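You operate a simulated robot arm through the tools that you are given. There is no shell and no other tool. Be economical: measure what you need, move in short steps, check, and stop when the job is done.

You are at the controls of a simulated two-armed robot. One attempt, no reset.

## Task
Zero the comparator on the brass block and lock it.
Fine: hold the comparator steady while you turn the fine knob; the block ends in the blue tray. Set down upright: what you pick out.
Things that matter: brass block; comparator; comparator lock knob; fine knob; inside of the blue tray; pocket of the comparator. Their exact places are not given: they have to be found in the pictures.

The check looks at the end state, three seconds after you hand in, the way a careful person would. Anything else that was tipped, shoved, dropped, spilled or broken makes it a failure.

## Robot
Two 7-joint arms with two-finger parallel grippers on one trunk, on a base that drives. Base frame: it is fixed to the floor where the robot stands at the start and does not move with it; the origin is under the middle of the robot, x ahead of it, y to its left, z up. Units: m, degrees, N and s.
The left shoulder is at the start at [0.05, 0.187, 1.135], the right one opposite. With the tool pointing down near the work surface each hand reaches from about 0.1 to 0.66 m from the robot's upright axis, wherever it stands, measured 20 degrees to its own side. Places, roughly: brass block (4x3x5 cm) [0.5, -0.2, 0.9]; comparator lock knob [0.5, 0.1, 0.9]; fine knob [0.5, 0.2, 0.9]; inside of the blue tray [0.5, -0.4, 0.9]; pocket of the comparator [0.5, 0.3, 0.9]. Payload 3.43 kg a hand.
The TCP of each hand is the grasp point between the finger pads, 0.03 m short of the fingertips. In the tool frame z runs along the fingers and y along their closing line. The gripper opens to 0.094 m. The fingers are 0.028 m wide and 0.01 m thick; the gripper's body (0.05 by 0.096 m) begins 0.055 m behind the TCP.
Orientation is told as [roll, pitch, yaw] about the base's x, y, z axes, in that order, counted from this pose: with the fingers straight down and closing along the base's y, the tool's x points along the base's -x, its y along +y and its z along -z.

## Interface
- The arms move only by the tool apply_moves. It takes "left_targets", "right_targets" or both (then of equal length, played together; a hand with none holds still); each is a list of rows, each a list of 6 numbers: the shift along the base's x, y, z in units of 20 mm (1.0 is 20 mm), then the turn, a rotation vector about the base's x, y, z in units of 4 degrees (1.0 is 4 degrees). In form: [[dx, dy, dz, wx, wy, wz], ...]. A call has 1 to 8 rows; each row shifts and turns the commanded pose from where the row before left it. "left_hand" and "right_hand" are, for a hand that has rows, the gripper command, from -1 (shut) to 1 (fully open), values between in proportion, set as the call begins (left out, the last holds). A call with a number of a shift or a turn outside -1 to 1 is refused whole. Rows are played at 5 a second. More than 0.05 m and 8.6 degrees between two rows, or a gripper value outside its range, and nothing of the call is played. A pose out of reach is approached as far as the arm can. The call stops where the force on the tool passes 90 N (or 10 N more than at its start, if that is more) or the arm is blocked; 0.2 s more then pass. Each finger travels about 0.153 m/s and halts on what it meets, pressing with about 25 N; the grip force reading is that of the motor and also rises with nothing between the fingers. The clock runs only during rows and for 0.2 s after the last one: add rows that do not move to give the fingers time. It gives the time, the measured TCP pose, the force on the tool (base axes), the opening and the grip force at its end, in the units of the frame above (readings bear some noise), with the torque about the TCP (base axes, N m) and any sound that the robot's microphone picked up, and new pictures: "pictures" is both (left out), scene, wrist or none (wrist: the cameras of the hands that moved).
- Cameras (640 x 400 px; columns grow to the right, rows downward): "scene" is now at [0.1504, 0.0053, 1.3232]; the picture's right is [0.04, -1.00, 0.00], its down [-0.32, -0.01, -0.95] and it looks along [0.95, 0.04, -0.32] (base axes); focal length 214 px, centre (320, 200). "left" rides on the left gripper at [0.076, -0.014, -0.102] in its tool frame; the picture's right is [0.18, 0.98, 0.00], its down [-0.75, 0.14, -0.64] and it looks along [-0.63, 0.12, 0.77] (tool axes); focal length 243 px, centre (320, 200). "right" rides on the right gripper at [0.076, 0.014, -0.103] in its tool frame; the picture's right is [-0.18, 0.98, 0.00], its down [-0.75, -0.14, -0.64] and it looks along [-0.63, -0.12, 0.77] (tool axes); focal length 243 px, centre (320, 200).
- raise_lower(by): slides the trunk up (or, below 0, down) by that many m; the arms and the scene camera ride with it, the base frame stays. It gives what a move gives, with no picture.
- steer(legs): drives the robot by 1 to 6 legs, each [ahead, left, turn to the left] in m, m and degrees, along the robot's own axes; the way and the turn of a leg run together, so that a leg with both is an arc; at most 1.5 m and 180 degrees a leg. The arms and the cameras ride along, it lands a little off, and it stops where it bumps. It gives what a move gives, and a new picture of the scene camera.
- head_to(pan, tilt): turns the head with the scene camera to pan (to the left, within 80 degrees either way) and tilt (down, from -29 to 69), counted from straight ahead of the robot. It gives what a move gives, and a new picture of the scene camera.
- probe_pixels(camera, pixels): there is no depth. For up to 12 entries [column, row, z] of the newest picture of that camera ("zoom" is the newest enlarged one), the place [x, y] in the base frame at which the ray of that pixel passes the height z, good to about 0.003 m. It takes no simulated time.
- close_up(camera, box): a new picture of the part [left, top, right, bottom] of that camera's present view, enlarged. It takes no simulated time.
- finish_job(): hands the job in; it is judged then, once.

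Go step by step. Measure first, check grasps and placings, and put right what went wrong. The budget is 80 turns and 260 pictures, counting those below and the enlarged ones. Unless the task says otherwise, let go and move clear before handing in, and close with one line.

The tools are called after ">>>" as name(argument=value, ...) on one line, values as JSON. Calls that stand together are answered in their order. apply_moves: Moves the arms, as the interface text tells. Its arguments: {"type":"object","properties":{"left_targets":{"type":"array","items":{"type":"array","items":{"type":"number"}}},"left_hand":{"type":"number"},"right_targets":{"type":"array","items":{"type":"array","items":{"type":"number"}}},"right_hand":{"type":"number"},"pictures":{"type":"string","enum":["both","scene","wrist","none"]}},"required":[]} The other tools are called the same way: raise_lower (by) slides the trunk up or down; steer (legs) drives the base; head_to (pan, tilt) turns the head that bears the scene camera; probe_pixels (camera, pixels) gives the place at which the rays of pixels pass given heights; close_up (camera, box) takes an enlarged picture of a part of a camera's view; finish_job () hands the job in.

At the start:

```text
clock: 0.0
left_ee_pos: [0.3352, 0.2242, 1.2114]
left_orientation: [-0.1, 0.0, 0.1]
left_wrist_force: [0.1, 0.5, 0.1]
left_ft_torque: [-0.01, -0.03, 0.01]
left_finger_gap: 0.094
left_gripper_force: 0.1
right_ee_pos: [0.3216, -0.1153, 1.2484]
right_orientation: [0.1, 0.1, 0.0]
right_wrist_force: [1.1, -0.3, 0.3]
right_ft_torque: [0.03, 0.0, 0.01]
right_finger_gap: 0.0939
right_gripper_force: 0.1
trunk travel left (down, up): [-0.35, 0.082]
robot x, y, heading: [0.0022, 0.004, 0.1]
head pan, tilt: [2.3, 18.5]
```

scene: 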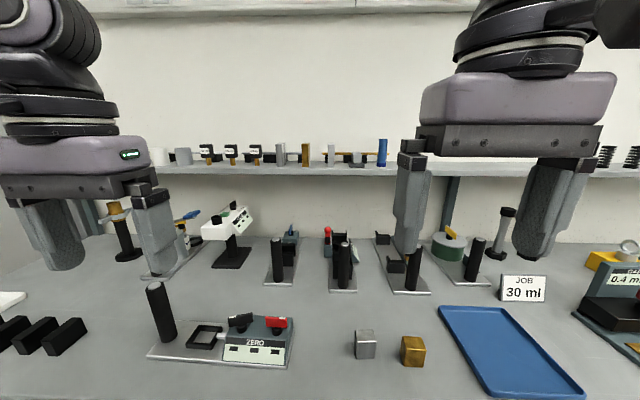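
right: 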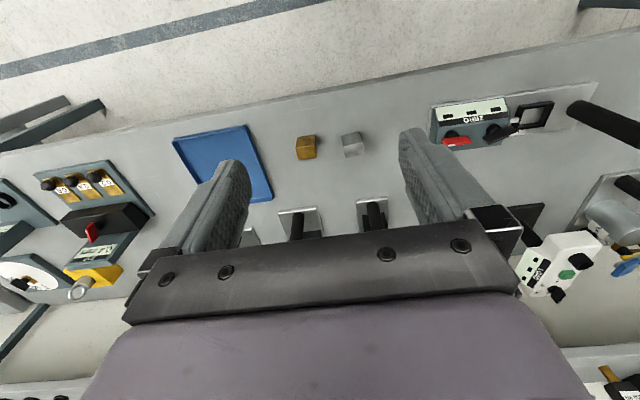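
left: 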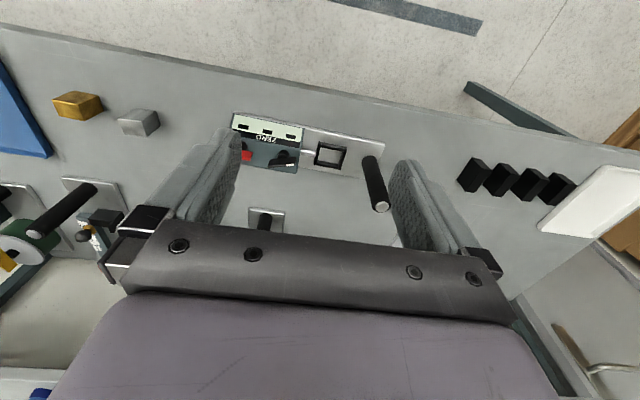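

The comparator is around scene pixels (150-295, 285-365), with the brass block at (412,350) and the tray at (510,350). I'll enlarge the view of these first.

>>> close_up(camera="scene", box=[140, 270, 300, 370])

>>> close_up(camera="left", box=[220, 100, 400, 212])

>>> close_up(camera="scene", box=[340, 290, 500, 390])

>>> probe_pixels(camera="scene", pixels=[[402, 365, 0.9], [421, 367, 0.9], [355, 358, 0.9], [375, 358, 0.9], [487, 397, 0.9], [440, 308, 0.9], [150, 356, 0.9], [285, 368, 0.9], [293, 318, 0.9]])

```text
4.00 times, centred on (220, 320) of scene
```

zoom: 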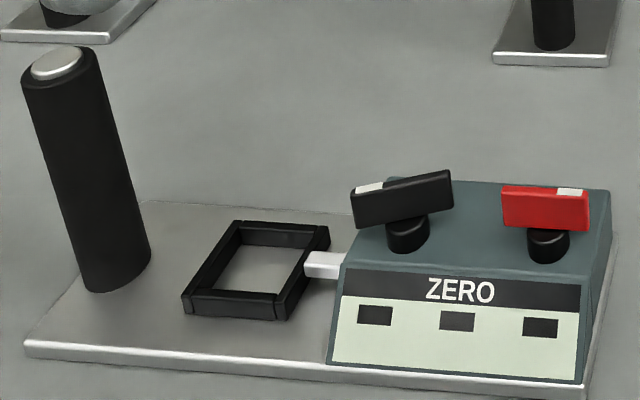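

```text
3.56 times, centred on (310, 156) of left
```

zoom: 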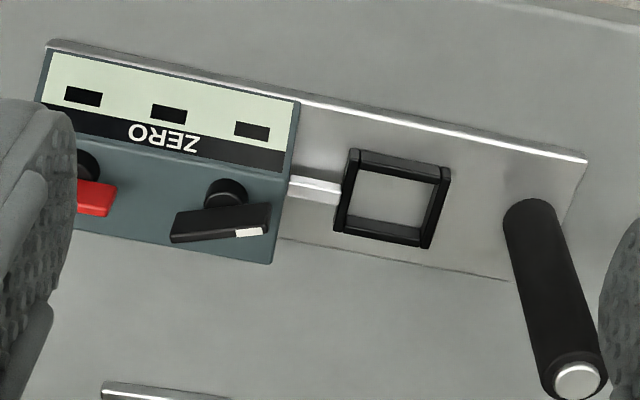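

```text
4.00 times, centred on (420, 340) of scene
```

zoom: 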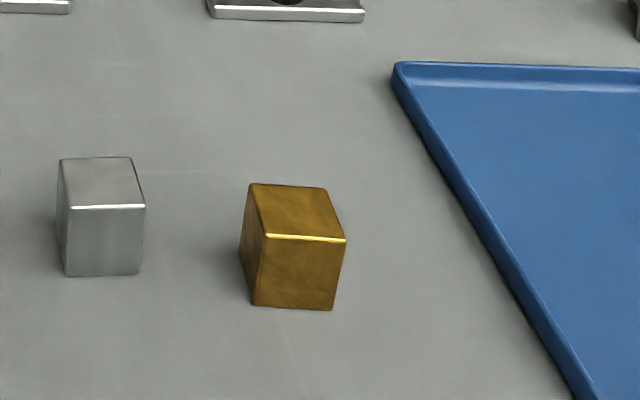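

```text
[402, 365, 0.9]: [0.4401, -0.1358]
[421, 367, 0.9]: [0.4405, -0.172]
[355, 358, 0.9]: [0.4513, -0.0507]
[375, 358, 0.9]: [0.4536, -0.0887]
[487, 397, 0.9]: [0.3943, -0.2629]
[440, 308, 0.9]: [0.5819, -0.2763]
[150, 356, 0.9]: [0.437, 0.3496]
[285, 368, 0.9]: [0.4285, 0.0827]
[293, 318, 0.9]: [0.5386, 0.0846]
```

The plate's near-left corner is at left (385,145) and scene (146,356). I'll triangulate it to get the table height.

>>> probe_pixels(camera="scene", pixels=[[146.5, 356, 0.88], [146.5, 356, 0.9], [146.5, 356, 0.92], [285.5, 367, 0.9], [285.5, 367, 0.92], [402.5, 366.5, 0.88], [402.5, 366.5, 0.92], [407, 349, 0.95], [426, 350, 0.95], [403, 336, 0.95], [421, 337, 0.95]])

>>> probe_pixels(camera="left", pixels=[[385, 145.5, 0.88], [385, 145.5, 0.9], [385, 145.5, 0.92], [233.5, 112, 0.9], [233.5, 112, 0.92]])

>>> close_up(camera="right", box=[260, 110, 388, 190])

```text
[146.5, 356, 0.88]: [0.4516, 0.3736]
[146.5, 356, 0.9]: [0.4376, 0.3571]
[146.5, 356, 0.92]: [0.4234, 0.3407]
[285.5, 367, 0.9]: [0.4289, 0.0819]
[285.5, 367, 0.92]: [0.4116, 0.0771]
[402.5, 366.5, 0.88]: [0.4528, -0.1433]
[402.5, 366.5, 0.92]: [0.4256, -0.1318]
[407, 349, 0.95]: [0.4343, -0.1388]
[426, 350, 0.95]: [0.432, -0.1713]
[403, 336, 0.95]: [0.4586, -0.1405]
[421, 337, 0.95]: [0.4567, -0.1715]
```

```text
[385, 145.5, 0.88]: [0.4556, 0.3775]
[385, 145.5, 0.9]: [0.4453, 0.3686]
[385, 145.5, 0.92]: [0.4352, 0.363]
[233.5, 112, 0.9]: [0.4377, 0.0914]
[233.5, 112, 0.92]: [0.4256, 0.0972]
```

```text
5.00 times, centred on (324, 150) of right
```

zoom: 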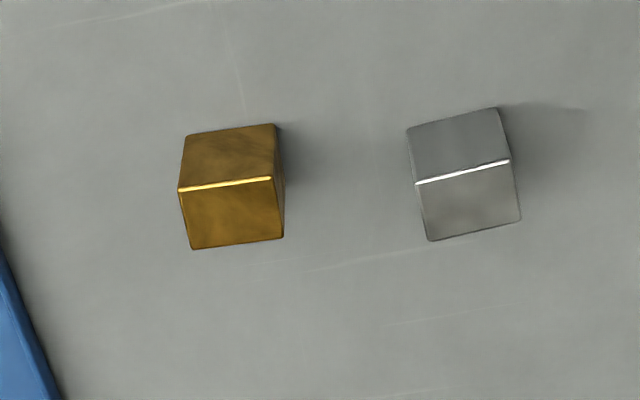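

>>> probe_pixels(camera="scene", pixels=[[423.2, 367.3, 0.84], [423.2, 367.3, 0.86], [423.2, 367.3, 0.88], [402.8, 366.3, 0.84], [402.8, 366.3, 0.86], [402.8, 366.3, 0.88], [426, 349.8, 0.91], [406.5, 348.8, 0.91], [421, 337, 0.91], [402.5, 335.8, 0.91]])

>>> probe_pixels(camera="right", pixels=[[297, 137.4, 0.84], [297, 137.4, 0.86], [297, 137.4, 0.88], [315, 135, 0.86], [315, 135, 0.88], [295.6, 147.8, 0.91], [314.4, 145.6, 0.91], [298.6, 159.6, 0.91], [316.8, 157.5, 0.91]])

```text
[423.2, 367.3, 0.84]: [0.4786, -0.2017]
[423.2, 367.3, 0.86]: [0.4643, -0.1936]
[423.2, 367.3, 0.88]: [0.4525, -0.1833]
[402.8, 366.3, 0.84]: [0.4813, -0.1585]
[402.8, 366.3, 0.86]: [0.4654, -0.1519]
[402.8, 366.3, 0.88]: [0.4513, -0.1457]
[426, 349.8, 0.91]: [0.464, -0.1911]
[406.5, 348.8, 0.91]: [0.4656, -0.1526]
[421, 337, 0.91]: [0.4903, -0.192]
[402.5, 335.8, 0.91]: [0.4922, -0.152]
```

```text
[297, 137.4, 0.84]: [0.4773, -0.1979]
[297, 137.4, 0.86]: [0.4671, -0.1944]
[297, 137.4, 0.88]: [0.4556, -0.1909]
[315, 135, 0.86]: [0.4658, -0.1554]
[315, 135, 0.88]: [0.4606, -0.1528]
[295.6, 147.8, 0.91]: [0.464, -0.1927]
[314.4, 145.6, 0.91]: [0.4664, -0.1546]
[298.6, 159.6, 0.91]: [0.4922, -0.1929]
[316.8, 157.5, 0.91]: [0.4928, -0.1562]
```

>>> probe_pixels(camera="scene", pixels=[[154.25, 285.75, 0.98], [154.25, 285.75, 1.02], [232, 316.5, 0.92], [232, 316.5, 0.96], [185.5, 345, 0.88], [185.5, 345, 0.9], [212, 347.5, 0.88], [222.5, 327, 0.88], [199, 325.5, 0.88], [285.5, 368, 0.86], [276, 322, 0.92], [276, 322, 0.96]])

>>> probe_pixels(camera="left", pixels=[[382.3, 207.1, 0.98], [382.3, 207.1, 1.02], [289.7, 165.2, 0.92], [289.7, 165.2, 0.96], [346.5, 147, 0.88], [346.5, 147, 0.9], [319.5, 142, 0.88], [314, 164.5, 0.88], [340, 169, 0.88], [281, 161, 0.92], [281, 161, 0.9]])

>>> head_to(pan=15, tilt=50)

```text
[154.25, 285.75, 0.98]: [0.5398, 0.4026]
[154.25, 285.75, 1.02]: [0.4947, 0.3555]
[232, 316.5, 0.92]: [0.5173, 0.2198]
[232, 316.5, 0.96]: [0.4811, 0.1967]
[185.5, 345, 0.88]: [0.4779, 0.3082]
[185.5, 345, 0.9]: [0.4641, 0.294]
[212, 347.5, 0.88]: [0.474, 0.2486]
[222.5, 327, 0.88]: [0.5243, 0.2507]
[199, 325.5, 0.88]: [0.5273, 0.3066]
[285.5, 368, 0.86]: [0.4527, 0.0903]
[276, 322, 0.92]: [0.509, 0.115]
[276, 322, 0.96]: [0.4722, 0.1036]
```

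```text
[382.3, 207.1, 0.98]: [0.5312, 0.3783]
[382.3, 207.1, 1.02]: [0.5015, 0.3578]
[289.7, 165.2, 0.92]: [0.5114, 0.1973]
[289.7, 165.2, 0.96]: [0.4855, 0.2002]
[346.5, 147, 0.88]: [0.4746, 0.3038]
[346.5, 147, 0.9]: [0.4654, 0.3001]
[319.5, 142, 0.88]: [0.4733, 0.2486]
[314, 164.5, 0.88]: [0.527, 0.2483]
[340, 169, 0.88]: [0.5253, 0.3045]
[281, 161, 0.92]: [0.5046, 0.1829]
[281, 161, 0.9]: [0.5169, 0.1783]
```

```text
clock: 1.0
left_ee_pos: [0.3345, 0.2258, 1.2111]
left_orientation: [-0.2, 0.0, 0.0]
left_wrist_force: [0.1, -0.3, 0.1]
left_ft_torque: [-0.02, 0.01, 0.0]
left_finger_gap: 0.0938
left_gripper_force: 0.1
right_ee_pos: [0.3203, -0.1169, 1.2503]
right_orientation: [0.0, -0.1, 0.0]
right_wrist_force: [1.1, 0.8, 0.2]
right_ft_torque: [0.03, -0.01, 0.01]
right_finger_gap: 0.0939
right_gripper_force: 0.1
trunk travel left (down, up): [-0.35, 0.082]
robot x, y, heading: [0.0029, -0.0005, 0.3]
head pan, tilt: [15.0, 50.0]
```

scene: 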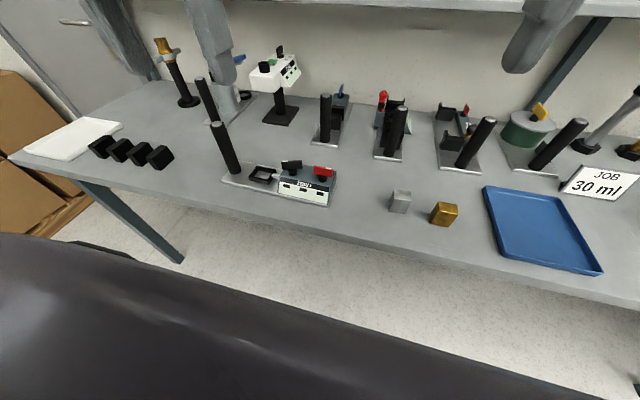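

>>> close_up(camera="scene", box=[200, 110, 360, 210])

>>> close_up(camera="right", box=[420, 80, 580, 180])

```text
4.00 times, centred on (280, 160) of scene
```

zoom: 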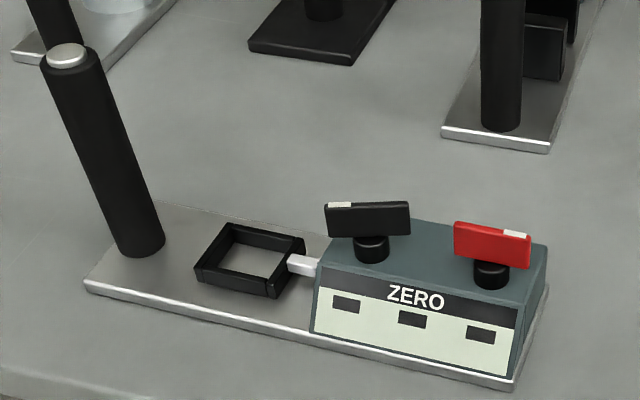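

```text
4.00 times, centred on (500, 130) of right
```

zoom: 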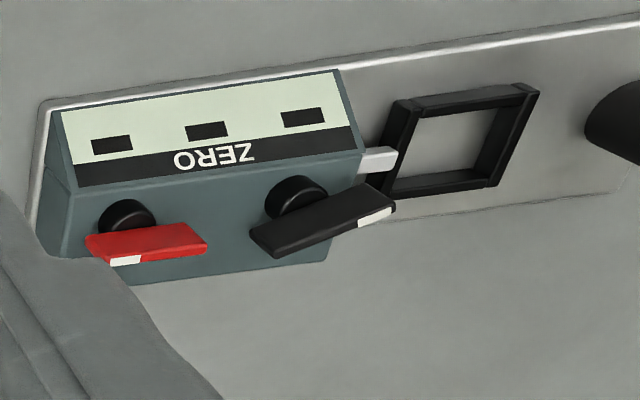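

>>> probe_pixels(camera="scene", pixels=[[281.5, 161, 0.95], [302.5, 160.5, 0.95], [313.5, 165.7, 0.95], [332.5, 168.7, 0.95], [281.5, 161, 0.97], [302.5, 160.5, 0.97], [313.5, 165.7, 0.97], [332.5, 168.7, 0.97], [216.5, 123.5, 1.01], [235, 171.5, 0.865]])

>>> probe_pixels(camera="right", pixels=[[486, 142, 0.95], [518, 130, 0.95], [442, 143.5, 0.95], [471.5, 140.5, 0.95], [486, 142, 0.97], [518, 130, 0.97], [442, 143.5, 0.97], [471.5, 140.5, 0.97]])

```text
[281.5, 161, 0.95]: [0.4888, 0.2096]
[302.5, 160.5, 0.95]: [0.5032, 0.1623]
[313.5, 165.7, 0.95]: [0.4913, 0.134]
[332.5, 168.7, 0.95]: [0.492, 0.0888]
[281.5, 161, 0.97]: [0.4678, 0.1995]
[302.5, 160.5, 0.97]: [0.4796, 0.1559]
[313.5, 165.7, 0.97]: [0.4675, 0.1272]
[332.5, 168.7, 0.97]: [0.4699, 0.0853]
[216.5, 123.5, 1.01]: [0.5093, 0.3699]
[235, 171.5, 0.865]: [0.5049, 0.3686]
```

```text
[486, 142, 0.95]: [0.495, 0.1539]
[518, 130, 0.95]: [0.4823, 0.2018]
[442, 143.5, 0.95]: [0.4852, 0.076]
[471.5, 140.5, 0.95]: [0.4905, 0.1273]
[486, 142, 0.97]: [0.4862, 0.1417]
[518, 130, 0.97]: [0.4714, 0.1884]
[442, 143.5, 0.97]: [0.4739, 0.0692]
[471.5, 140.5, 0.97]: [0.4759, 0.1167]
```

Table top is z≈0.86 and the brass block is centred at (0.479,-0.173), its 4 cm side roughly along y. I'll move the right hand above it.

>>> apply_moves(right_targets=[[1, -0.36, -1, 0, 0, -0.1], [1, -0.36, -1, 0, 0, -0.1], [1, -0.36, -1, 0, 0, -0.1], [1, -0.36, -1, 0, 0, -0.1], [1, -0.36, -1, 0, 0, -0.1], [1, -0.36, -1, 0, 0, -0.1], [1, -0.36, -1, 0, 0, -0.1], [1, -0.36, -1, 0, 0, -0.1]], right_hand=1, pictures="none")

>>> apply_moves(right_targets=[[0, 0, -1, 0, 0, 0], [0, 0, -1, 0, 0, 0], [0, 0, -1, 0, 0, 0], [0, 0, -1, 0, 0, 0], [0, 0, -1, 0, 0, 0], [0, 0, 0, 0, 0, 0]], pictures="both")

```text
clock: 2.8
left_ee_pos: [0.3358, 0.2258, 1.2114]
left_orientation: [0.0, 0.0, 0.1]
left_wrist_force: [0.3, -0.1, 0.7]
left_ft_torque: [-0.01, -0.04, 0.01]
left_finger_gap: 0.0938
left_gripper_force: 0.0
right_ee_pos: [0.4829, -0.175, 1.0909]
right_orientation: [-0.1, 0.1, -3.1]
right_wrist_force: [-0.2, 0.4, 0.1]
right_ft_torque: [-0.03, 0.0, -0.02]
right_finger_gap: 0.0937
right_gripper_force: 0.1
trunk travel left (down, up): [-0.35, 0.082]
robot x, y, heading: [-0.0025, 0.0015, 0.0]
head pan, tilt: [15.0, 50.0]
```

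```text
clock: 4.2
left_ee_pos: [0.3357, 0.2258, 1.2118]
left_orientation: [-0.1, -0.1, 0.2]
left_wrist_force: [0.5, 0.6, -1.7]
left_ft_torque: [0.02, 0.0, -0.01]
left_finger_gap: 0.094
left_gripper_force: 0.0
right_ee_pos: [0.4813, -0.1734, 0.9894]
right_orientation: [0.1, 0.0, -3.3]
right_wrist_force: [-0.3, -1.2, 0.3]
right_ft_torque: [0.0, 0.01, -0.03]
right_finger_gap: 0.0939
right_gripper_force: 0.1
trunk travel left (down, up): [-0.35, 0.082]
robot x, y, heading: [-0.003, 0.0, -0.0]
head pan, tilt: [15.0, 50.0]
```

scene: 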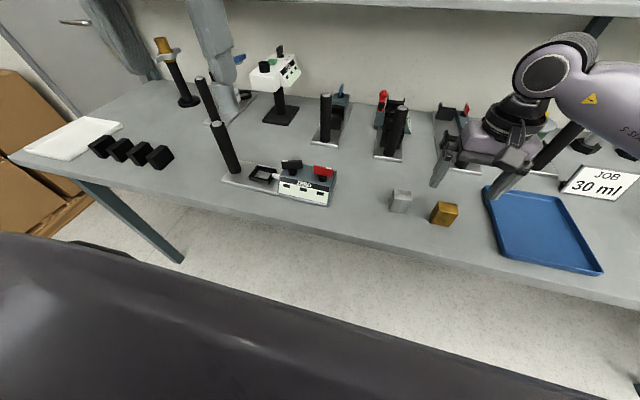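
right: 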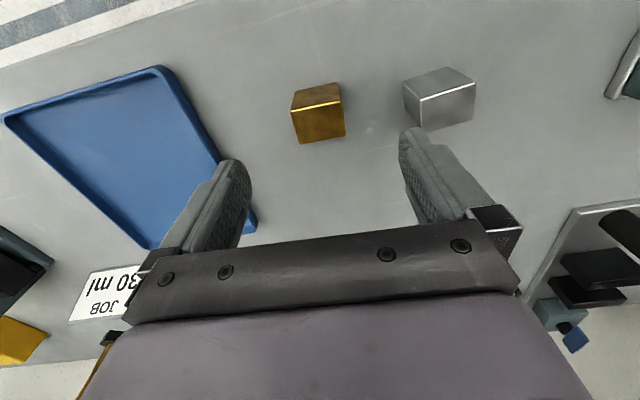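

>>> probe_pixels(camera="right", pixels=[[291, 112, 0.91], [343, 104, 0.91], [299, 143, 0.91], [346, 135, 0.91], [293, 93, 0.86], [340, 83, 0.86], [404, 84, 0.86], [420, 100, 0.91]])

>>> close_up(camera="right", box=[270, 60, 398, 150])

```text
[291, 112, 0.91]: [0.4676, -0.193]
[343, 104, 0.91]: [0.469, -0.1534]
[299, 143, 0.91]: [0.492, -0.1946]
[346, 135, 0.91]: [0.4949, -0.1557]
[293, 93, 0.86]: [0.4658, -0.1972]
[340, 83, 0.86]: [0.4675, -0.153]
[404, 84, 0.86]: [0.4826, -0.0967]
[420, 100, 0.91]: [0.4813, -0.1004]
```

```text
4.44 times, centred on (334, 105) of right
```

zoom: 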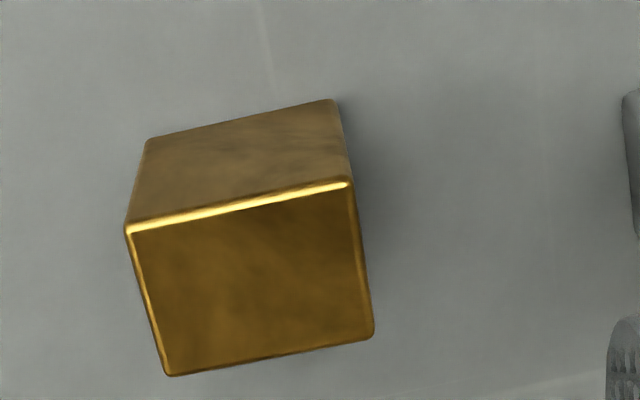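

Block centre is (0.481,-0.174), right under the TCP. I'll narrow the fingers, descend to z 0.918 and grip.

>>> apply_moves(right_targets=[[0, 0, 0, 0, 0, 0], [0, 0, 0, 0, 0, 0], [0, 0, -1, 0, 0, 0], [0, 0, -1, 0, 0, 0], [0, 0, -1, 0, 0, 0], [0, 0, -0.57, 0, 0, 0], [0, 0, 0, 0, 0, 0]], right_hand=0.36, pictures="wrist")

>>> apply_moves(right_targets=[[0, 0, 0, 0, 0, 0], [0, 0, 0, 0, 0, 0], [0, 0, 0, 0, 0, 0]], right_hand=-1, pictures="wrist")

```text
clock: 5.8
left_ee_pos: [0.3357, 0.2249, 1.2116]
left_orientation: [0.0, 0.0, 0.1]
left_wrist_force: [0.5, -0.5, 0.0]
left_ft_torque: [-0.01, -0.01, -0.02]
left_finger_gap: 0.0943
left_gripper_force: 0.0
right_ee_pos: [0.4816, -0.1752, 0.9184]
right_orientation: [0.1, -0.1, -3.3]
right_wrist_force: [-0.4, -1.0, 0.0]
right_ft_torque: [0.02, 0.01, 0.01]
right_finger_gap: 0.0639
right_gripper_force: 0.0
trunk travel left (down, up): [-0.35, 0.082]
robot x, y, heading: [-0.0001, 0.0006, 0.1]
head pan, tilt: [15.0, 50.0]
```

right: 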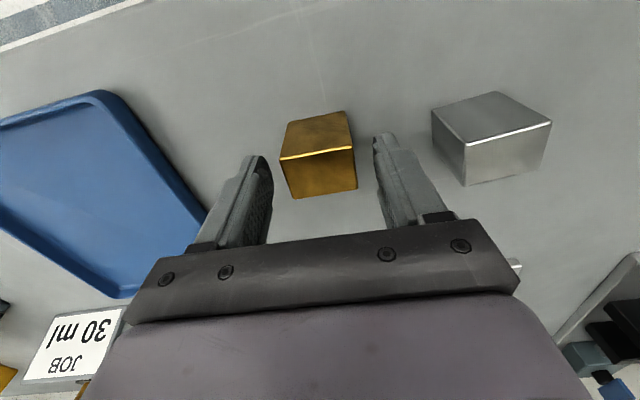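

```text
clock: 6.6
left_ee_pos: [0.3357, 0.2253, 1.2111]
left_orientation: [-0.1, 0.0, 0.1]
left_wrist_force: [0.2, -0.3, 0.2]
left_ft_torque: [0.02, 0.02, 0.0]
left_finger_gap: 0.0942
left_gripper_force: 0.1
right_ee_pos: [0.4821, -0.176, 0.9188]
right_orientation: [0.1, 0.1, -3.2]
right_wrist_force: [0.5, 0.3, 0.3]
right_ft_torque: [-0.01, -0.03, 0.02]
right_finger_gap: 0.0397
right_gripper_force: 24.8
trunk travel left (down, up): [-0.35, 0.082]
robot x, y, heading: [-0.0027, 0.0003, -0.4]
head pan, tilt: [15.0, 50.0]
```

right: 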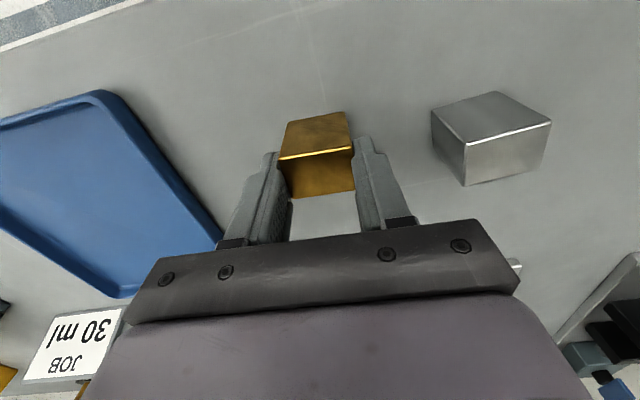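

The block is held (gap 0.0397, 25 N). I'll lift it and move the left hand out to the left so the right arm has room.

>>> apply_moves(right_targets=[[0, 0, 1, 0, 0, 0], [0, 0, 1, 0, 0, 0], [0, 0, 1, 0, 0, 0], [0, 0, 1, 0, 0, 0], [0, 0, 1, 0, 0, 0], [0, 0, 1, 0, 0, 0], [0, 0, 1, 0, 0, 0], [0, 0, 0.5, 0, 0, 0]], left_targets=[[0, 1, 0, 0, 0, 0], [0, 1, 0, 0, 0, 0], [0, 1, 0, 0, 0, 0], [0, 1, 0, 0, 0, 0], [0, 1, 0, 0, 0, 0], [0, 1, 0, 0, 0, 0], [0, 1, 0, 0, 0, 0], [0, 1, 0, 0, 0, 0]], pictures="none")

>>> apply_moves(right_targets=[[0.1, 1, 0, 0, 0, 0], [0.1, 1, 0, 0, 0, 0], [0.1, 1, 0, 0, 0, 0], [0.1, 1, 0, 0, 0, 0], [0.1, 1, 0, 0, 0, 0], [0.1, 1, 0, 0, 0, 0], [0.1, 1, 0, 0, 0, 0], [0.1, 1, 0, 0, 0, 0]], left_targets=[[0, 1, 0, 0, 0, 0], [0, 1, 0, 0, 0, 0], [0, 1, 0, 0, 0, 0], [0, 0, 0, 0, 0, 0], [0, 0, 0, 0, 0, 0], [0, 0, 0, 0, 0, 0], [0, 0, 0, 0, 0, 0], [0, 0, 0, 0, 0, 0]], pictures="none")

>>> apply_moves(right_targets=[[0.02, 1, 0, 0, 0, 0], [0.02, 1, 0, 0, 0, 0], [0.02, 1, 0, 0, 0, 0], [0.02, 1, 0, 0, 0, 0], [0.02, 1, 0, 0, 0, 0], [0.02, 1, 0, 0, 0, 0], [0, 1, 0, 0, 0, 0], [0, 0, 0, 0, 0, 0]], pictures="both")

```text
clock: 8.4
left_ee_pos: [0.3347, 0.3846, 1.2119]
left_orientation: [0.1, 0.1, 0.1]
left_wrist_force: [0.3, 0.1, -0.5]
left_ft_torque: [-0.01, -0.02, 0.0]
left_finger_gap: 0.0938
left_gripper_force: 0.1
right_ee_pos: [0.4809, -0.1734, 1.0675]
right_orientation: [0.1, 0.1, -3.2]
right_wrist_force: [0.1, 0.4, -4.0]
right_ft_torque: [0.01, -0.04, 0.01]
right_finger_gap: 0.0395
right_gripper_force: 25.5
trunk travel left (down, up): [-0.35, 0.082]
robot x, y, heading: [0.0005, -0.0005, -0.1]
head pan, tilt: [15.0, 50.0]
```

```text
clock: 10.2
left_ee_pos: [0.3384, 0.4454, 1.2104]
left_orientation: [-0.1, 0.0, 0.2]
left_wrist_force: [0.4, -0.3, 0.0]
left_ft_torque: [-0.02, 0.02, 0.02]
left_finger_gap: 0.0938
left_gripper_force: 0.1
left hand out of reach, approached as far as the arm can: row 3
right_ee_pos: [0.4981, -0.0116, 1.0676]
right_orientation: [0.2, -0.1, -3.2]
right_wrist_force: [1.1, 0.6, -4.9]
right_ft_torque: [-0.01, -0.01, 0.0]
right_finger_gap: 0.0397
right_gripper_force: 25.4
trunk travel left (down, up): [-0.35, 0.082]
robot x, y, heading: [0.0033, -0.0005, 0.0]
head pan, tilt: [15.0, 50.0]
```

```text
clock: 12.2
left_ee_pos: [0.3387, 0.4445, 1.2108]
left_orientation: [0.0, -0.1, 0.1]
left_wrist_force: [0.0, -0.6, -0.2]
left_ft_torque: [-0.01, 0.03, -0.01]
left_finger_gap: 0.094
left_gripper_force: 0.1
right_ee_pos: [0.5156, 0.0728, 1.0715]
right_orientation: [1.2, 0.0, -6.8]
right_wrist_force: [-1.0, 0.2, -4.5]
right_ft_torque: [0.0, 0.01, 0.03]
right_finger_gap: 0.0396
right_gripper_force: 25.6
right hand out of reach, approached as far as the arm can: row 6, 7
trunk travel left (down, up): [-0.35, 0.082]
robot x, y, heading: [0.0014, -0.0, -0.1]
head pan, tilt: [15.0, 50.0]
stopped in row 8 (right hand): the arm was blocked; the commanded pose is now the measured one
```

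scene: 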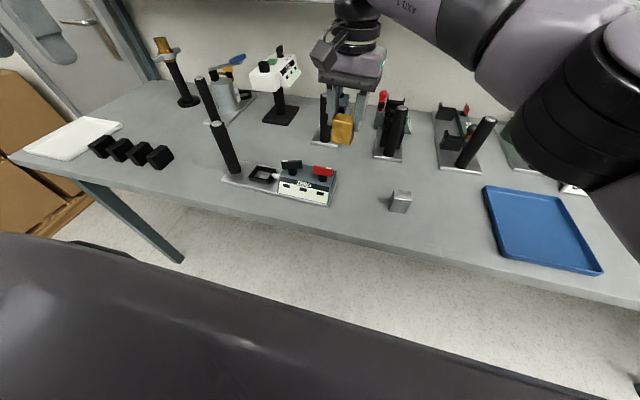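
right: 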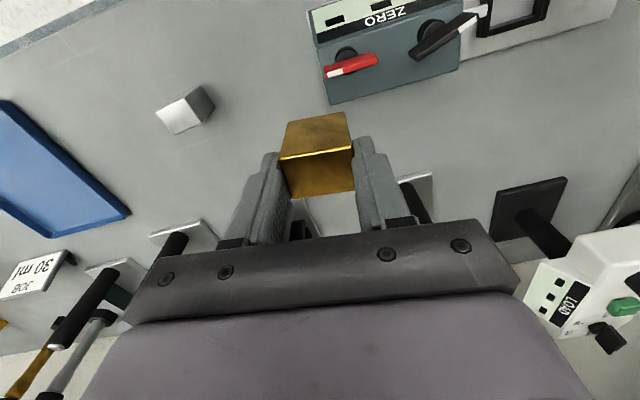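

The right hand ran out of reach at y≈0.07. I'll raise the hand, straighten it, and drive the base 0.30 m left.

>>> apply_moves(right_targets=[[-0.3, -0.5, 1, -0.1, 0, 0.3], [-0.3, -0.5, 1, -0.1, 0, 0.3], [-0.3, -0.5, 1, -0.1, 0, 0.3], [-0.3, -0.5, 1, 0, 0, 0.3], [-0.2, -0.5, 1, 0, 0, 0], [0, 0, 1, 0, 0, 0]], pictures="none")

>>> steer(legs=[[0, 0.3, 0]])

```text
clock: 13.6
left_ee_pos: [0.337, 0.4465, 1.209]
left_orientation: [0.0, -0.1, 0.1]
left_wrist_force: [0.2, -0.5, 1.0]
left_ft_torque: [0.0, -0.01, -0.04]
left_finger_gap: 0.0941
left_gripper_force: 0.0
right_ee_pos: [0.4841, 0.0253, 1.1923]
right_orientation: [0.1, -0.1, -1.6]
right_wrist_force: [0.2, -0.5, -4.5]
right_ft_torque: [0.0, -0.01, 0.02]
right_finger_gap: 0.0396
right_gripper_force: 24.7
trunk travel left (down, up): [-0.35, 0.082]
robot x, y, heading: [0.0032, 0.0012, 0.1]
head pan, tilt: [15.0, 50.0]
```

```text
clock: 16.8
left_ee_pos: [0.3376, 0.7449, 1.2107]
left_orientation: [-0.1, 0.0, 0.2]
left_wrist_force: [-0.2, -0.2, 0.1]
left_ft_torque: [-0.02, 0.01, 0.01]
left_finger_gap: 0.0939
left_gripper_force: 0.0
right_ee_pos: [0.4854, 0.326, 1.192]
right_orientation: [0.1, -0.2, -1.5]
right_wrist_force: [1.0, 0.2, -4.4]
right_ft_torque: [0.05, 0.04, -0.03]
right_finger_gap: 0.0396
right_gripper_force: 25.2
trunk travel left (down, up): [-0.35, 0.082]
robot x, y, heading: [0.0006, 0.2997, -0.0]
head pan, tilt: [15.0, 50.0]
```

scene: 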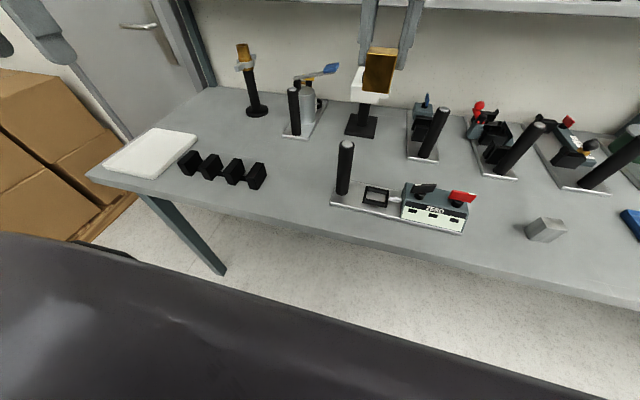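

>>> head_to(pan=0, tilt=42)

>>> close_up(camera="scene", box=[270, 130, 430, 230])

>>> close_up(camera="right", box=[180, 0, 460, 175])

```text
clock: 17.6
left_ee_pos: [0.3362, 0.7429, 1.2102]
left_orientation: [0.0, 0.0, 0.2]
left_wrist_force: [0.1, 0.8, -0.5]
left_ft_torque: [0.01, -0.02, -0.02]
left_finger_gap: 0.0942
left_gripper_force: 0.1
right_ee_pos: [0.4848, 0.3238, 1.1924]
right_orientation: [0.1, -0.1, -1.5]
right_wrist_force: [0.3, 0.2, -3.9]
right_ft_torque: [-0.05, 0.0, 0.01]
right_finger_gap: 0.0401
right_gripper_force: 25.4
trunk travel left (down, up): [-0.35, 0.082]
robot x, y, heading: [0.0003, 0.299, 0.2]
head pan, tilt: [0.0, 42.0]
```

scene: 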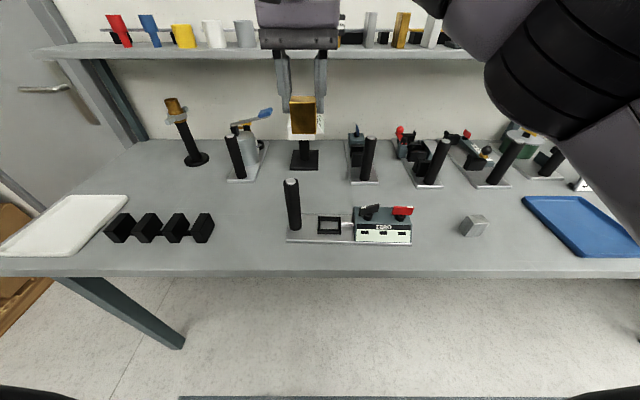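

```text
4.00 times, centred on (350, 180) of scene
```

zoom: 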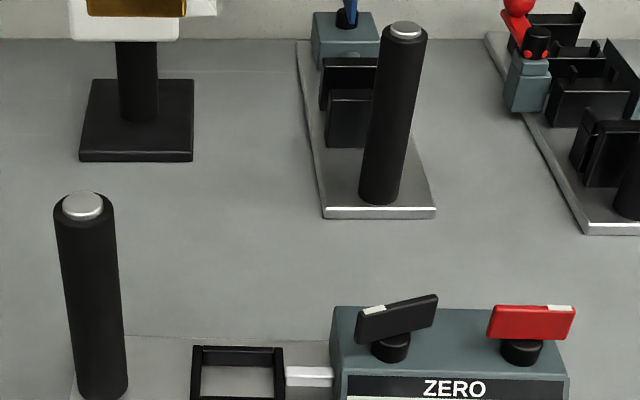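

```text
2.29 times, centred on (320, 88) of right
```

zoom: 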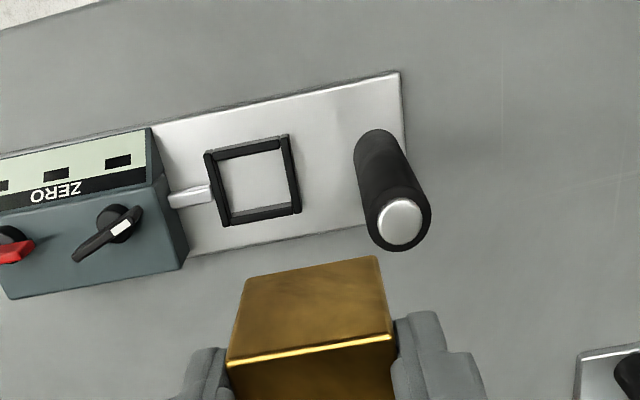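

>>> probe_pixels(camera="zoom", pixels=[[205, 152, 0.882], [289, 135, 0.882], [302, 210, 0.882], [226, 226, 0.882], [205, 152, 0.872], [302, 210, 0.872], [217, 158, 0.882], [280, 144, 0.882], [290, 203, 0.882], [230, 213, 0.882], [399, 221, 1.01]])

>>> close_up(camera="scene", box=[280, 170, 420, 258])

```text
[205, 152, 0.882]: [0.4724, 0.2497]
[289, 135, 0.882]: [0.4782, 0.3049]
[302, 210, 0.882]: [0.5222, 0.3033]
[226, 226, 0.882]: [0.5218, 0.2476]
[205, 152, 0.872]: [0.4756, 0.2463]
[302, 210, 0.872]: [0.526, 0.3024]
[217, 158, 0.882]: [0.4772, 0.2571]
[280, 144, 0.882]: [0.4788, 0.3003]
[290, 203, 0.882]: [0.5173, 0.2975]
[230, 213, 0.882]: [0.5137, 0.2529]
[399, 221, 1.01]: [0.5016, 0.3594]
```

```text
4.55 times, centred on (350, 214) of scene
```

zoom: 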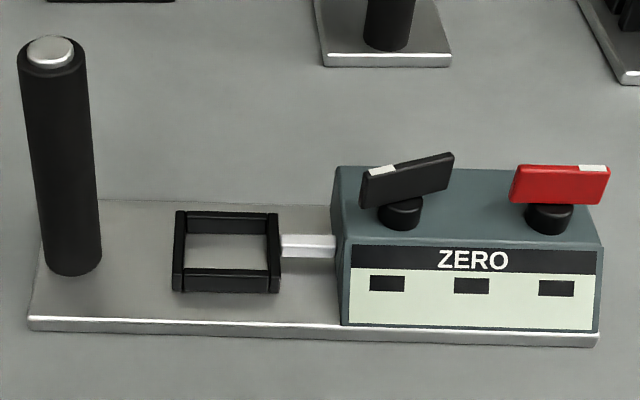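

>>> probe_pixels(camera="zoom", pixels=[[173, 275, 0.882], [281, 274, 0.882], [278, 212, 0.882], [176, 211, 0.882], [173, 275, 0.875], [176, 211, 0.875], [50, 51, 1.01], [173, 292, 0.866]])

```text
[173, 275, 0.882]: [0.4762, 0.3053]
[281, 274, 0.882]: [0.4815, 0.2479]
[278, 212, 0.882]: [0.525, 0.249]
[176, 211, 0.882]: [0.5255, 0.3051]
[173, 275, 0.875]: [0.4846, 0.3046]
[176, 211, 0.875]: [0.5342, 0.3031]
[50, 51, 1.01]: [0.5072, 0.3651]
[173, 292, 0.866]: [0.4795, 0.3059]
```

Pocket centre comes out as about (0.500,0.277) with walls up to z≈0.882. I'll bring the block over it and down to z≈0.955.

>>> apply_moves(right_targets=[[0.27, -0.78, 0, 0, 0, 0], [0.27, -0.78, 0, 0, 0, 0], [0.26, -0.79, 0, 0, 0, 0], [0, 0, -1, 0, 0, 0], [0, 0, -1, 0, 0, 0], [0, 0, -1, 0, 0, 0], [0, 0, -1, 0, 0, 0], [0, 0, -1, 0, 0, 0]], pictures="none")

>>> apply_moves(right_targets=[[0, 0, -1, 0, 0, 0], [0, 0, -1, 0, 0, 0], [0, 0, -1, 0, 0, 0], [0, 0, -1, 0, 0, 0], [0, 0, -1, 0, 0, 0], [0, 0, -1, 0, 0, 0], [0, 0, -0.8, 0, 0, 0], [0, 0, 0, 0, 0, 0]], pictures="both")

>>> close_up(camera="right", box=[220, 50, 420, 175])

>>> close_up(camera="scene", box=[280, 170, 420, 258])

```text
clock: 19.4
left_ee_pos: [0.3374, 0.7432, 1.2105]
left_orientation: [0.0, 0.0, 0.2]
left_wrist_force: [-0.2, 0.2, 0.5]
left_ft_torque: [-0.02, -0.02, 0.01]
left_finger_gap: 0.0943
left_gripper_force: 0.2
right_ee_pos: [0.5016, 0.2768, 1.091]
right_orientation: [0.1, -0.2, -1.6]
right_wrist_force: [0.0, 0.0, -3.8]
right_ft_torque: [0.02, -0.02, 0.04]
right_finger_gap: 0.0396
right_gripper_force: 25.2
trunk travel left (down, up): [-0.35, 0.082]
robot x, y, heading: [0.002, 0.3003, 0.2]
head pan, tilt: [0.0, 42.0]
```

```text
clock: 21.1
left_ee_pos: [0.3377, 0.7451, 1.2099]
left_orientation: [0.0, 0.1, 0.2]
left_wrist_force: [0.9, -0.3, 0.0]
left_ft_torque: [-0.02, 0.01, 0.0]
left_finger_gap: 0.0939
left_gripper_force: 0.0
right_ee_pos: [0.502, 0.2761, 0.9542]
right_orientation: [0.1, -0.2, -1.6]
right_wrist_force: [0.5, -0.2, -3.8]
right_ft_torque: [-0.01, 0.03, 0.01]
right_finger_gap: 0.0399
right_gripper_force: 25.7
trunk travel left (down, up): [-0.35, 0.082]
robot x, y, heading: [-0.0024, 0.2982, 0.3]
head pan, tilt: [0.0, 42.0]
```

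scene: 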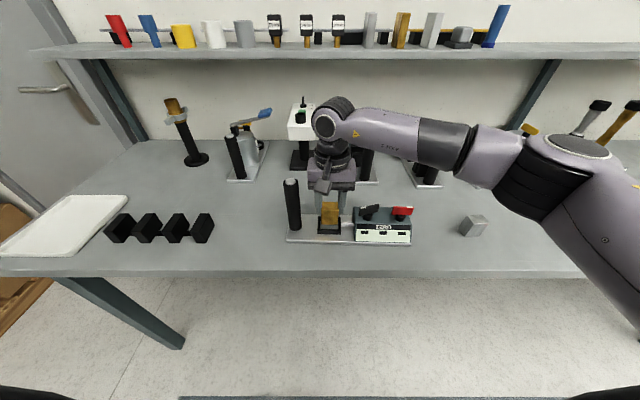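
right: 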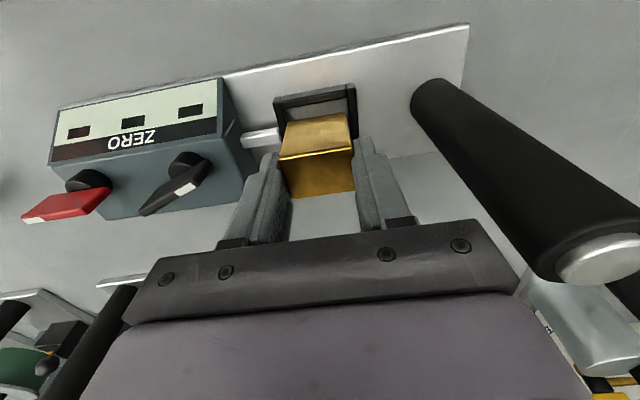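

```text
3.20 times, centred on (320, 112) of right
```

zoom: 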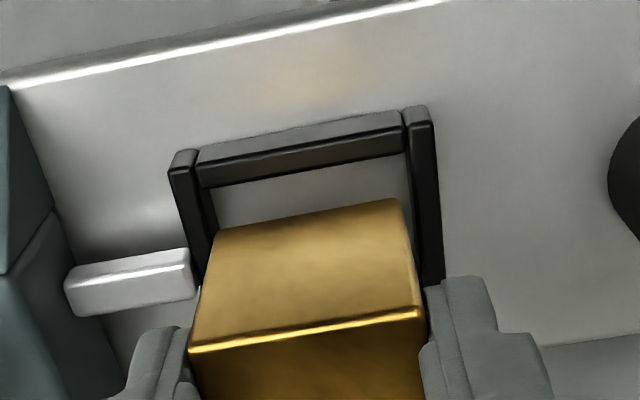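

```text
4.55 times, centred on (350, 214) of scene
```

zoom: 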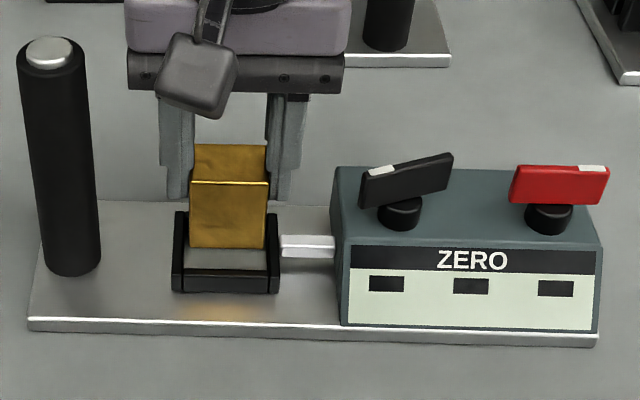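

The block is centred sideways between the walls (scene zoom 190-265 inside 183-270). I'll lower gently.

>>> apply_moves(right_targets=[[-0.05, 0, -0.4, 0, 0, 0], [0, 0, -0.4, 0, 0, 0], [0, 0, -0.3, 0, 0, 0], [0, 0, 0, 0, 0, 0]], pictures="none")

>>> close_up(camera="scene", box=[280, 170, 420, 258])

>>> close_up(camera="right", box=[220, 50, 420, 175])

```text
clock: 22.1
left_ee_pos: [0.3375, 0.7447, 1.2107]
left_orientation: [0.0, 0.0, 0.2]
left_wrist_force: [0.1, 0.2, 0.2]
left_ft_torque: [0.03, 0.06, -0.01]
left_finger_gap: 0.094
left_gripper_force: 0.0
right_ee_pos: [0.5005, 0.2766, 0.9322]
right_orientation: [0.1, -0.2, -1.6]
right_wrist_force: [0.5, -0.3, -4.7]
right_ft_torque: [-0.02, 0.0, 0.01]
right_finger_gap: 0.0398
right_gripper_force: 24.6
trunk travel left (down, up): [-0.35, 0.082]
robot x, y, heading: [-0.0011, 0.2993, -0.0]
head pan, tilt: [0.0, 42.0]
```

```text
4.55 times, centred on (350, 214) of scene
```

zoom: 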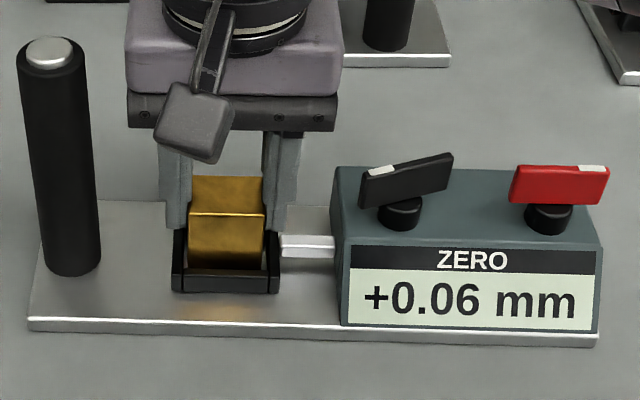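

```text
3.20 times, centred on (320, 112) of right
```

zoom: 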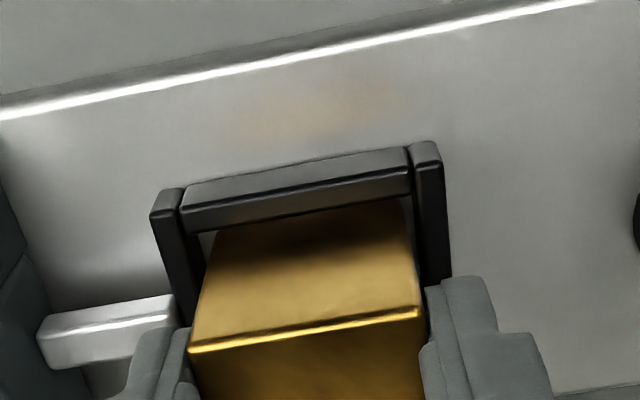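

The block is in the pocket and the display now reads +0.06 mm. I'll lower a little further to the seat.

>>> apply_moves(right_targets=[[0, 0, -0.1, 0, 0, 0], [0, 0, -0.1, 0, 0, 0], [0, 0, 0, 0, 0, 0]], pictures="none")

>>> apply_moves(right_targets=[[0, 0, -0.1, 0, 0, 0], [0, 0, 0, 0, 0, 0]], pictures="none")

>>> close_up(camera="scene", box=[280, 170, 420, 258])

```text
clock: 22.9
left_ee_pos: [0.3358, 0.7445, 1.2107]
left_orientation: [0.1, -0.2, 0.2]
left_wrist_force: [0.3, -0.2, 0.2]
left_ft_torque: [0.02, -0.01, 0.0]
left_finger_gap: 0.0938
left_gripper_force: 0.1
right_ee_pos: [0.5, 0.2771, 0.9315]
right_orientation: [0.1, -0.3, -1.7]
right_wrist_force: [-0.8, -1.4, 9.1]
right_ft_torque: [-0.27, 0.19, 0.02]
right_finger_gap: 0.0398
right_gripper_force: 24.7
trunk travel left (down, up): [-0.35, 0.082]
robot x, y, heading: [0.0004, 0.2978, -0.0]
head pan, tilt: [0.0, 42.0]
```

```text
clock: 23.6
left_ee_pos: [0.335, 0.7444, 1.2117]
left_orientation: [0.0, -0.1, 0.2]
left_wrist_force: [0.0, 0.0, -0.2]
left_ft_torque: [0.01, 0.0, -0.02]
left_finger_gap: 0.0942
left_gripper_force: 0.1
right_ee_pos: [0.5005, 0.2773, 0.9288]
right_orientation: [0.2, -0.4, -1.6]
right_wrist_force: [2.1, -3.3, 21.8]
right_ft_torque: [-0.34, -0.08, 0.03]
right_finger_gap: 0.0397
right_gripper_force: 25.2
trunk travel left (down, up): [-0.35, 0.082]
robot x, y, heading: [-0.0027, 0.298, 0.4]
head pan, tilt: [0.0, 42.0]
```

```text
4.55 times, centred on (350, 214) of scene
```

zoom: 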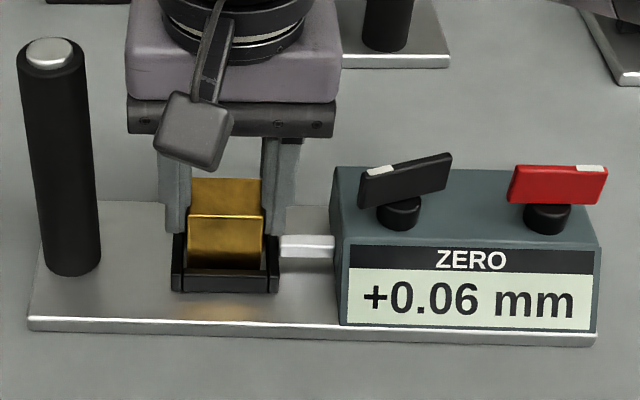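

It's seated (push 22 N), so I'll relieve the load, open and rise.

>>> apply_moves(right_targets=[[0, 0, 0.15, 0, 0, 0], [0, 0, 0, 0, 0, 0]], pictures="none")

>>> apply_moves(right_targets=[[0, 0, 0, 0, 0, 0], [0, 0, 0, 0, 0, 0], [0, 0, 0, 0, 0, 0], [0, 0, 0.5, 0, 0, 0], [0, 0, 1, 0, 0, 0], [0, 0, 1, 0, 0, 0], [0, 0, 1, 0, 0, 0], [0, 0, 1, 0, 0, 0]], right_hand=0.3, pictures="wrist")

>>> close_up(camera="scene", box=[280, 170, 420, 258])

```text
clock: 24.1
left_ee_pos: [0.3359, 0.7448, 1.2107]
left_orientation: [0.0, 0.1, 0.2]
left_wrist_force: [0.8, -0.1, 0.0]
left_ft_torque: [0.01, 0.01, -0.01]
left_finger_gap: 0.094
left_gripper_force: 0.1
right_ee_pos: [0.5006, 0.278, 0.9298]
right_orientation: [0.0, -0.2, -1.7]
right_wrist_force: [3.1, 0.6, 4.0]
right_ft_torque: [0.08, -0.3, -0.12]
right_finger_gap: 0.0396
right_gripper_force: 24.6
trunk travel left (down, up): [-0.35, 0.082]
robot x, y, heading: [-0.0022, 0.3006, -0.0]
head pan, tilt: [0.0, 42.0]
```

```text
clock: 25.9
left_ee_pos: [0.3365, 0.7442, 1.211]
left_orientation: [0.0, 0.0, 0.2]
left_wrist_force: [0.5, -0.1, -0.7]
left_ft_torque: [-0.01, 0.0, 0.02]
left_finger_gap: 0.0937
left_gripper_force: 0.1
right_ee_pos: [0.5006, 0.2781, 1.0207]
right_orientation: [0.1, -0.2, -1.5]
right_wrist_force: [-0.1, -0.2, 0.3]
right_ft_torque: [-0.02, 0.01, 0.01]
right_finger_gap: 0.0611
right_gripper_force: 0.1
trunk travel left (down, up): [-0.35, 0.082]
robot x, y, heading: [0.0004, 0.3009, -0.0]
head pan, tilt: [0.0, 42.0]
```

right: 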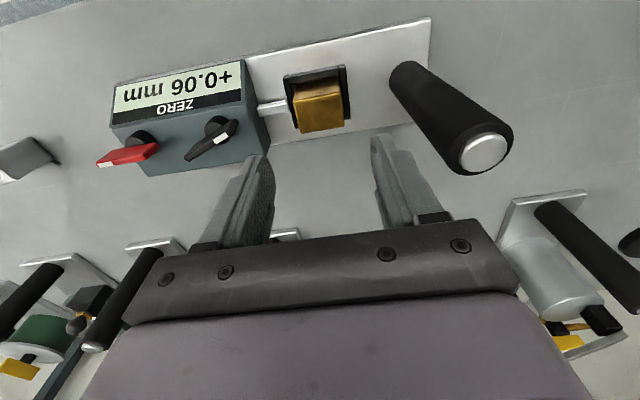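

```text
4.55 times, centred on (350, 214) of scene
```

zoom: 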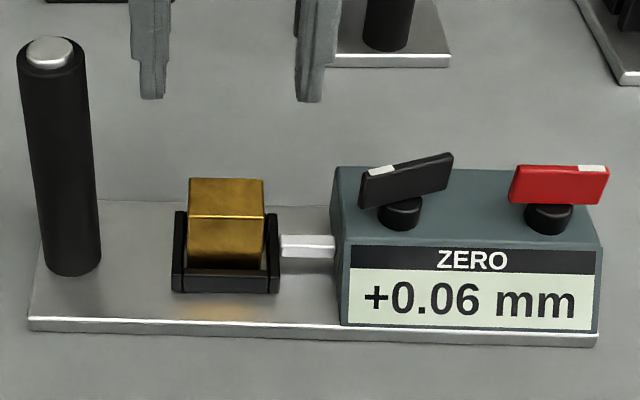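

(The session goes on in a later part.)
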